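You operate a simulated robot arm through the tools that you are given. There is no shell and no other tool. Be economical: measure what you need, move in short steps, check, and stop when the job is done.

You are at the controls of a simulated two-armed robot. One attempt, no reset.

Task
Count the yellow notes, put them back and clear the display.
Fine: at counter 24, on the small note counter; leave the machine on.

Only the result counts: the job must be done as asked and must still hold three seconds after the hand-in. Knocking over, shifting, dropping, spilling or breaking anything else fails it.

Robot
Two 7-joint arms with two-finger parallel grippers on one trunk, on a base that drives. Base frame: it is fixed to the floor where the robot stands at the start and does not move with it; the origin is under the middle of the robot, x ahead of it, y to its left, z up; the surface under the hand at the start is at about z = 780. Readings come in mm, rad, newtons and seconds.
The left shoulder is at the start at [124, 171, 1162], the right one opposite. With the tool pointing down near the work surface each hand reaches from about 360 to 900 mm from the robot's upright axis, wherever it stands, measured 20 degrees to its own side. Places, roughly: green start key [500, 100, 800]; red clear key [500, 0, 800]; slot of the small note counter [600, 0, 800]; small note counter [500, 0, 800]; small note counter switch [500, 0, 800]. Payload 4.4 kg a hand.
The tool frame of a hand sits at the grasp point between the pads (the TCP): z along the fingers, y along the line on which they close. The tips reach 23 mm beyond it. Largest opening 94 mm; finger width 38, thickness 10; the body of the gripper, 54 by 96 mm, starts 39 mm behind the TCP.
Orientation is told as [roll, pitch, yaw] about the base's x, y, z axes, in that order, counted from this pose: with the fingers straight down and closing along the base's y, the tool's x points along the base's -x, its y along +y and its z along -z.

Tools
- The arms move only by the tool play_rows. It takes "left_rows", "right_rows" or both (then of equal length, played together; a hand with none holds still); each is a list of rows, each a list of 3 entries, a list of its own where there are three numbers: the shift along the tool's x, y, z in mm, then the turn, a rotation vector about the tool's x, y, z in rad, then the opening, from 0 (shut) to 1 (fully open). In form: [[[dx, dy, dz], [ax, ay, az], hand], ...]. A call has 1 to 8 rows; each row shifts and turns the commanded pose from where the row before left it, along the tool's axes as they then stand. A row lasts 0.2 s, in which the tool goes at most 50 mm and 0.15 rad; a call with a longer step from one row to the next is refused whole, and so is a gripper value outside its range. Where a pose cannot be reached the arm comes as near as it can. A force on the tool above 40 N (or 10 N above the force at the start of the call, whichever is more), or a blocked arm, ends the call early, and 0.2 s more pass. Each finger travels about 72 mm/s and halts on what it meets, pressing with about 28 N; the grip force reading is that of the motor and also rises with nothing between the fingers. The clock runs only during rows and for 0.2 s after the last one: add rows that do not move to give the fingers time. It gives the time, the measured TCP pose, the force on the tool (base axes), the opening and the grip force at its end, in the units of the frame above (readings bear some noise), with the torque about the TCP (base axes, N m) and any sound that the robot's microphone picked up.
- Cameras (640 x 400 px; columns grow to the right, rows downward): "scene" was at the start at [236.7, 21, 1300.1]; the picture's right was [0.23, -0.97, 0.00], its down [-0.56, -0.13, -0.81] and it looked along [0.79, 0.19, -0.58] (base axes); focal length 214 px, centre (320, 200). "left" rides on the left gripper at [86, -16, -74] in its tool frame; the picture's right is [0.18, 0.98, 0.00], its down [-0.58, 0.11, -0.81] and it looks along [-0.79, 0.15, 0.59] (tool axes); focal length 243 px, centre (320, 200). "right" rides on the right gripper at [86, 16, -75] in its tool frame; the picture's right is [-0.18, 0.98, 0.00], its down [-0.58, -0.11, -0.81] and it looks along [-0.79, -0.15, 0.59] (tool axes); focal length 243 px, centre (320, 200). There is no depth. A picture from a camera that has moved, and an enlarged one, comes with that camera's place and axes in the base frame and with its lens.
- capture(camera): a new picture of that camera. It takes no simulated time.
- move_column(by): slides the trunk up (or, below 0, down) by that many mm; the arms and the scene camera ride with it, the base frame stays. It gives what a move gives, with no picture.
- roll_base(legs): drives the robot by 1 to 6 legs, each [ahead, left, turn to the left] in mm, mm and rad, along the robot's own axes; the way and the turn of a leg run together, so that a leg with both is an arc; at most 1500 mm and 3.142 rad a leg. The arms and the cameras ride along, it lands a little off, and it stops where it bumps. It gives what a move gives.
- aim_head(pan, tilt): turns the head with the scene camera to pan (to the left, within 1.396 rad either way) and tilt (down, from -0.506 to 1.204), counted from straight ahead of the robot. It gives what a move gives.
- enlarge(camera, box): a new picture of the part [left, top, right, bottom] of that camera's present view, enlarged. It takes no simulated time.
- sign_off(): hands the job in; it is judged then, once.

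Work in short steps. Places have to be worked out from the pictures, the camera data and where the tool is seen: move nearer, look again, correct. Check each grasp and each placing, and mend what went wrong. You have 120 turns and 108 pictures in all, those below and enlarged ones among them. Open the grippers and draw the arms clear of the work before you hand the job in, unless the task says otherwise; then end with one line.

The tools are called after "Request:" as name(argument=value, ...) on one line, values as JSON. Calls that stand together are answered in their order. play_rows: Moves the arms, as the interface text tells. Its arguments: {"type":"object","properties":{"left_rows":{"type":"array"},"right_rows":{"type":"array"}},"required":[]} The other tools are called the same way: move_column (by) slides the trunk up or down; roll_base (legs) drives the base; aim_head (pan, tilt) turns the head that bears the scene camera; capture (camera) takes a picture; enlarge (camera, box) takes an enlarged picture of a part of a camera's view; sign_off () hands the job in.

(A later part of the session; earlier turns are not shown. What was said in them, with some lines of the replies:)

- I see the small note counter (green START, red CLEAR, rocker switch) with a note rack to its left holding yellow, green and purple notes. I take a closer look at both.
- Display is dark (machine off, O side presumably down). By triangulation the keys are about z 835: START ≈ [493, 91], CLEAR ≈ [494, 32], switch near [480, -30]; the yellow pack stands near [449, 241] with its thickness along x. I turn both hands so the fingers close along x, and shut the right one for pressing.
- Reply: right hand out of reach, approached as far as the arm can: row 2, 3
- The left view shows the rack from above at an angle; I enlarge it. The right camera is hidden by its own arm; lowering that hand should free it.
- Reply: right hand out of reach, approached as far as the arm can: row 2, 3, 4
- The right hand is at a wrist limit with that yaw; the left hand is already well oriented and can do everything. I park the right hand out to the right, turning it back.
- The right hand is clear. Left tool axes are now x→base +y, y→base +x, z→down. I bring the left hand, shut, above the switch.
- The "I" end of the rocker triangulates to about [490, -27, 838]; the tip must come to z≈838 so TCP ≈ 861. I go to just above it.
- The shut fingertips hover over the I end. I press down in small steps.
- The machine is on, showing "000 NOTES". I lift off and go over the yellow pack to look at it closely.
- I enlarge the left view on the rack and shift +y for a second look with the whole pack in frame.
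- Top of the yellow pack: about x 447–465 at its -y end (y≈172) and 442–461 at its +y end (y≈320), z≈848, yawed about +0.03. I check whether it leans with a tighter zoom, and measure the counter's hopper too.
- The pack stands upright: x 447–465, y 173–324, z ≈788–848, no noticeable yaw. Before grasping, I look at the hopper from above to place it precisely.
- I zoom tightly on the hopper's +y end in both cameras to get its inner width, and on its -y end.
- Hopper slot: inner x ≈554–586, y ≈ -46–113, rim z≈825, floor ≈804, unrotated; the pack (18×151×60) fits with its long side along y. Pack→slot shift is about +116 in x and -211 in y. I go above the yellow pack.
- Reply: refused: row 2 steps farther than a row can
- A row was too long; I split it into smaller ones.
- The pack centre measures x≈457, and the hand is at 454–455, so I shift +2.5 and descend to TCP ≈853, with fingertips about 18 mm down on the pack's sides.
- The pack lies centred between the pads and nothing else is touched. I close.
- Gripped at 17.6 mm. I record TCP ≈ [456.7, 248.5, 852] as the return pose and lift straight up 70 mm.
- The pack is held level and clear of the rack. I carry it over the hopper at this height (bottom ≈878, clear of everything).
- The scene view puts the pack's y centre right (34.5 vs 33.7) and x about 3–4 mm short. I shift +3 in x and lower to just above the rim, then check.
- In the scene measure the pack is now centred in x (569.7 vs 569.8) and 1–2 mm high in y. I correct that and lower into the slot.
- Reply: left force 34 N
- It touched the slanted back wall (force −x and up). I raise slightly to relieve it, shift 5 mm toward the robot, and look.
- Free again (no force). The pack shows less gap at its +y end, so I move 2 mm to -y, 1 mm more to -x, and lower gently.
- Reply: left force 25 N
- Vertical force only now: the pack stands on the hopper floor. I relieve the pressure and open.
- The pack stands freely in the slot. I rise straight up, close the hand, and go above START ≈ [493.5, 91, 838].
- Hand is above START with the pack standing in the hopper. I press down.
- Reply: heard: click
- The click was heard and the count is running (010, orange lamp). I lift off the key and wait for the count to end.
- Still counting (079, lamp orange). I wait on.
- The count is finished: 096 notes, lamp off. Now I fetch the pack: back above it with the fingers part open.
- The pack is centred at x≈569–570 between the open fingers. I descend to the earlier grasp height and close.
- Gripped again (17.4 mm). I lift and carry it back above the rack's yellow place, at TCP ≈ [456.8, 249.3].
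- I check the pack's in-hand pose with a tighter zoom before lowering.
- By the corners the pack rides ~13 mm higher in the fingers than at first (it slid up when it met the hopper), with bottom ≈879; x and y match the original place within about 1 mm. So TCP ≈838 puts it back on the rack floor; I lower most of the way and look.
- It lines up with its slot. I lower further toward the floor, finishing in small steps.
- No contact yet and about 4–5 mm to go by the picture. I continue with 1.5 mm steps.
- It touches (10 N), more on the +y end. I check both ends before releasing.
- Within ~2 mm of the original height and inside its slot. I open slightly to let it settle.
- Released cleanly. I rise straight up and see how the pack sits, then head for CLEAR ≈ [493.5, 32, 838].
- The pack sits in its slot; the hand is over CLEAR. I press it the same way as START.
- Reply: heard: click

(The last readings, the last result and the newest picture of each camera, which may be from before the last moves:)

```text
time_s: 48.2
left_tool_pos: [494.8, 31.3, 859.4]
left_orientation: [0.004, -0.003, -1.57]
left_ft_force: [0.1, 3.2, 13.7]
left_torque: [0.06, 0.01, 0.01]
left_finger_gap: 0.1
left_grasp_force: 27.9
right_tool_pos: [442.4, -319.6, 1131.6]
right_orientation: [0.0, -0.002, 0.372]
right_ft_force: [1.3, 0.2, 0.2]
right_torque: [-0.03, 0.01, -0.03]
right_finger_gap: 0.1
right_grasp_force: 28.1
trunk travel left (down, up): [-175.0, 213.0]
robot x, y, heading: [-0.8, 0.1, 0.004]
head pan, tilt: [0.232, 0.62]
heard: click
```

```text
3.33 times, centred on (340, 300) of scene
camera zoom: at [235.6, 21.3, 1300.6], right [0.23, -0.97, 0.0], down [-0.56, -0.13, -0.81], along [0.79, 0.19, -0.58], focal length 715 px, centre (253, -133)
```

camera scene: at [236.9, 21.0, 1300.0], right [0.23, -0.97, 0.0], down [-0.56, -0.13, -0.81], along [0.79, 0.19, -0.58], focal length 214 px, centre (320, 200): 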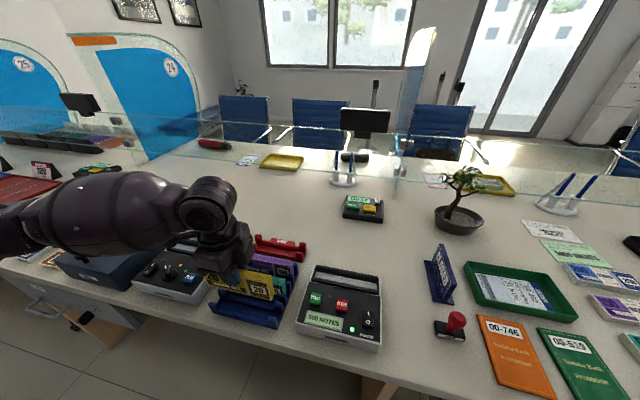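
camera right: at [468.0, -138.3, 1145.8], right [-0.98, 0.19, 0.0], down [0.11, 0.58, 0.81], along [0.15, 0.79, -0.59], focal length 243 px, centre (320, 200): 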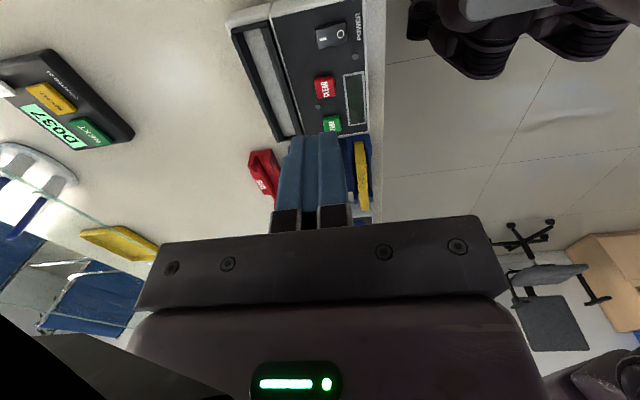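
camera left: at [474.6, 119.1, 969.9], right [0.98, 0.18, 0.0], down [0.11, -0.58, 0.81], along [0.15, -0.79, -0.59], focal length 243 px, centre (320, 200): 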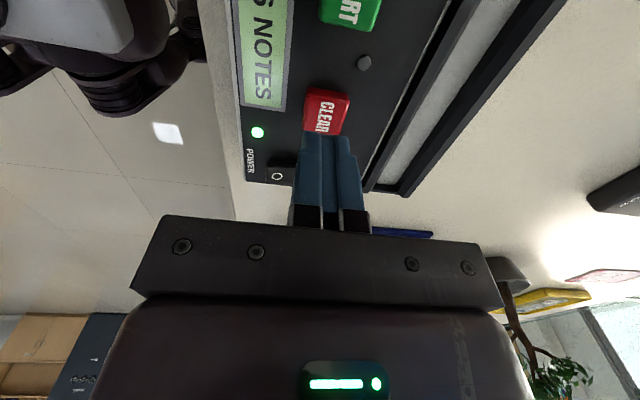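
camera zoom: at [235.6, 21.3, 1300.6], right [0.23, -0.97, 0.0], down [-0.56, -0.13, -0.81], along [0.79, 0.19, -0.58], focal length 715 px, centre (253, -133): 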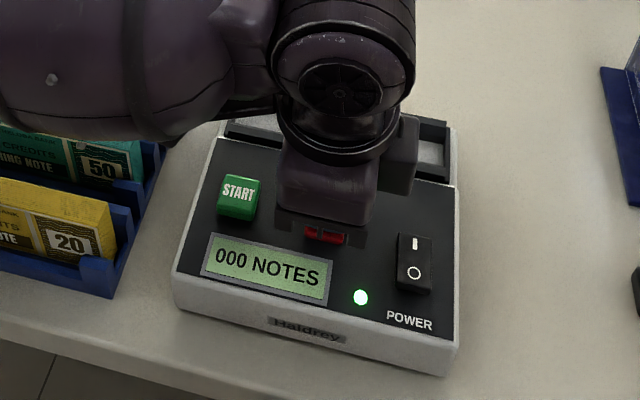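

The display is cleared to 000. I lift off, open both grippers, and draw the left arm up and away to the left at height.

Request:
play_rows(left_rows=[[[0, 0, -10], [0, 0, 0], 0], [[0, 0, -45], [0, 0, 0], 0], [[0, 0, -48], [0, 0, 0], 0], [[0, 0, -48], [0, 0, 0], 0.5], [[30, -10, -35], [0, 0, 0], 1], [[45, -10, -10], [0, 0, 0], 1], [[45, -10, 0], [0, 0, 0], 1], [[45, -10, 0], [0, 0, 0], 1]], right_rows=[[[0, 0, 0], [0, 0, 0], 0.3], [[0, 0, 0], [0, 0, 0], 0.6], [[0, 0, 0], [0, 0, 0], 1], [[0, 0, 0], [0, 0, 0], 1], [[0, 0, 0], [0, 0, 0], 1], [[0, 0, 0], [0, 0, 0], 1], [[0, 0, 0], [0, 0, 0], 1], [[0, 0, 0], [0, 0, 0], 1]])

Request:
play_rows(left_rows=[[[45, -5, 0], [0, 0, 0], 1], [[45, -5, 0], [0, 0, 0], 1], [[40, -5, 0], [0, 0, 0], 1], [[0, 0, 0], [0, 0, 0], 1]])

Request:
capture(camera="scene")

Request:
enlarge(camera="scene", box=[200, 220, 400, 360])

Request:
capture(camera="left")

```text
time_s: 50.0
left_tool_pos: [452.4, 198.1, 1053.4]
left_orientation: [0.002, 0.001, -1.572]
left_ft_force: [-0.8, -0.7, -0.4]
left_torque: [-0.04, 0.0, -0.01]
left_finger_gap: 94.4
left_grasp_force: 0.0
right_tool_pos: [443.2, -319.1, 1131.0]
right_orientation: [-0.001, -0.001, 0.372]
right_ft_force: [-0.6, -0.2, 0.0]
right_torque: [0.02, -0.03, -0.03]
right_finger_gap: 94.0
right_grasp_force: 0.1
trunk travel left (down, up): [-175.0, 213.0]
robot x, y, heading: [2.2, 0.5, -0.002]
head pan, tilt: [0.232, 0.62]
```

```text
time_s: 51.0
left_tool_pos: [439.9, 328.2, 1053.2]
left_orientation: [0.0, 0.0, -1.57]
left_ft_force: [0.8, -0.5, -0.1]
left_torque: [-0.01, -0.02, -0.02]
left_finger_gap: 94.2
left_grasp_force: 0.2
right_tool_pos: [444.7, -319.7, 1130.0]
right_orientation: [0.003, 0.002, 0.37]
right_ft_force: [0.9, -0.8, 0.1]
right_torque: [0.01, 0.02, 0.01]
right_finger_gap: 94.0
right_grasp_force: 0.0
trunk travel left (down, up): [-175.0, 213.0]
robot x, y, heading: [0.3, 1.4, -0.002]
head pan, tilt: [0.232, 0.62]
```

```text
39 pictures are left
camera scene: at [237.7, 20.7, 1299.7], right [0.23, -0.97, 0.0], down [-0.57, -0.13, -0.81], along [0.79, 0.19, -0.58], focal length 214 px, centre (320, 200)
```

scene: 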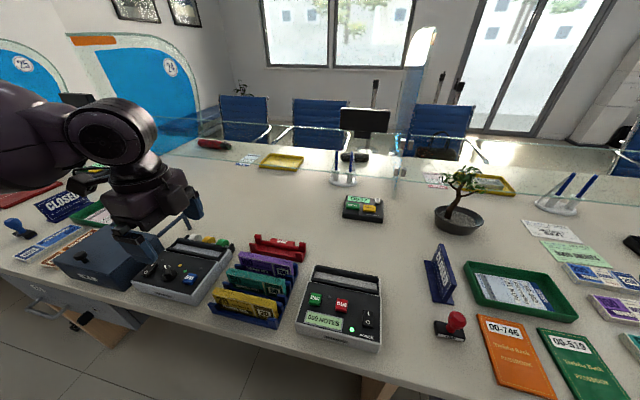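

```text
2.86 times, centred on (300, 290) of scene
camera zoom: at [237.7, 20.7, 1299.7], right [0.23, -0.97, 0.0], down [-0.57, -0.13, -0.81], along [0.79, 0.19, -0.58], focal length 613 px, centre (377, -57)
```

zoom: 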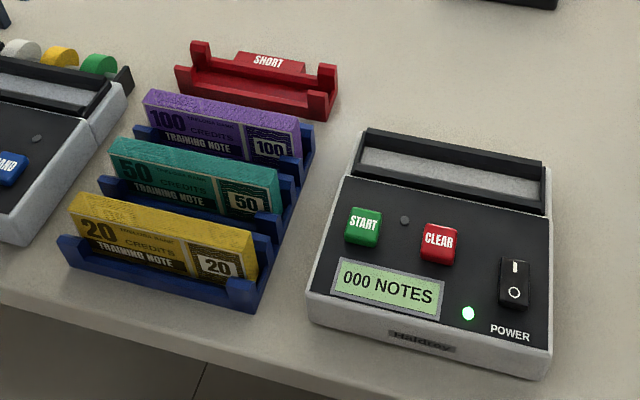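

```text
37 pictures are left
camera left: at [424.6, 414.9, 1128.3], right [0.98, 0.18, 0.0], down [0.11, -0.58, 0.81], along [0.15, -0.79, -0.59], focal length 243 px, centre (320, 200)
```

left: 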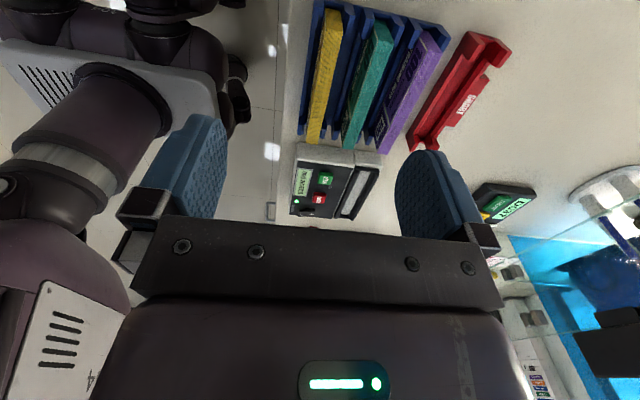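

The yellow pack is back in its slot as at the start. The display shows 000, the machine is on, nothing else has moved, and both hands are open and clear, so I hand in.

Request:
sign_off()

```text
The job is handed in.
```

The yellow notes were counted (096) and put back in their slot in the rack; the display is cleared to 000, the small note counter is still on, and the job is handed in.
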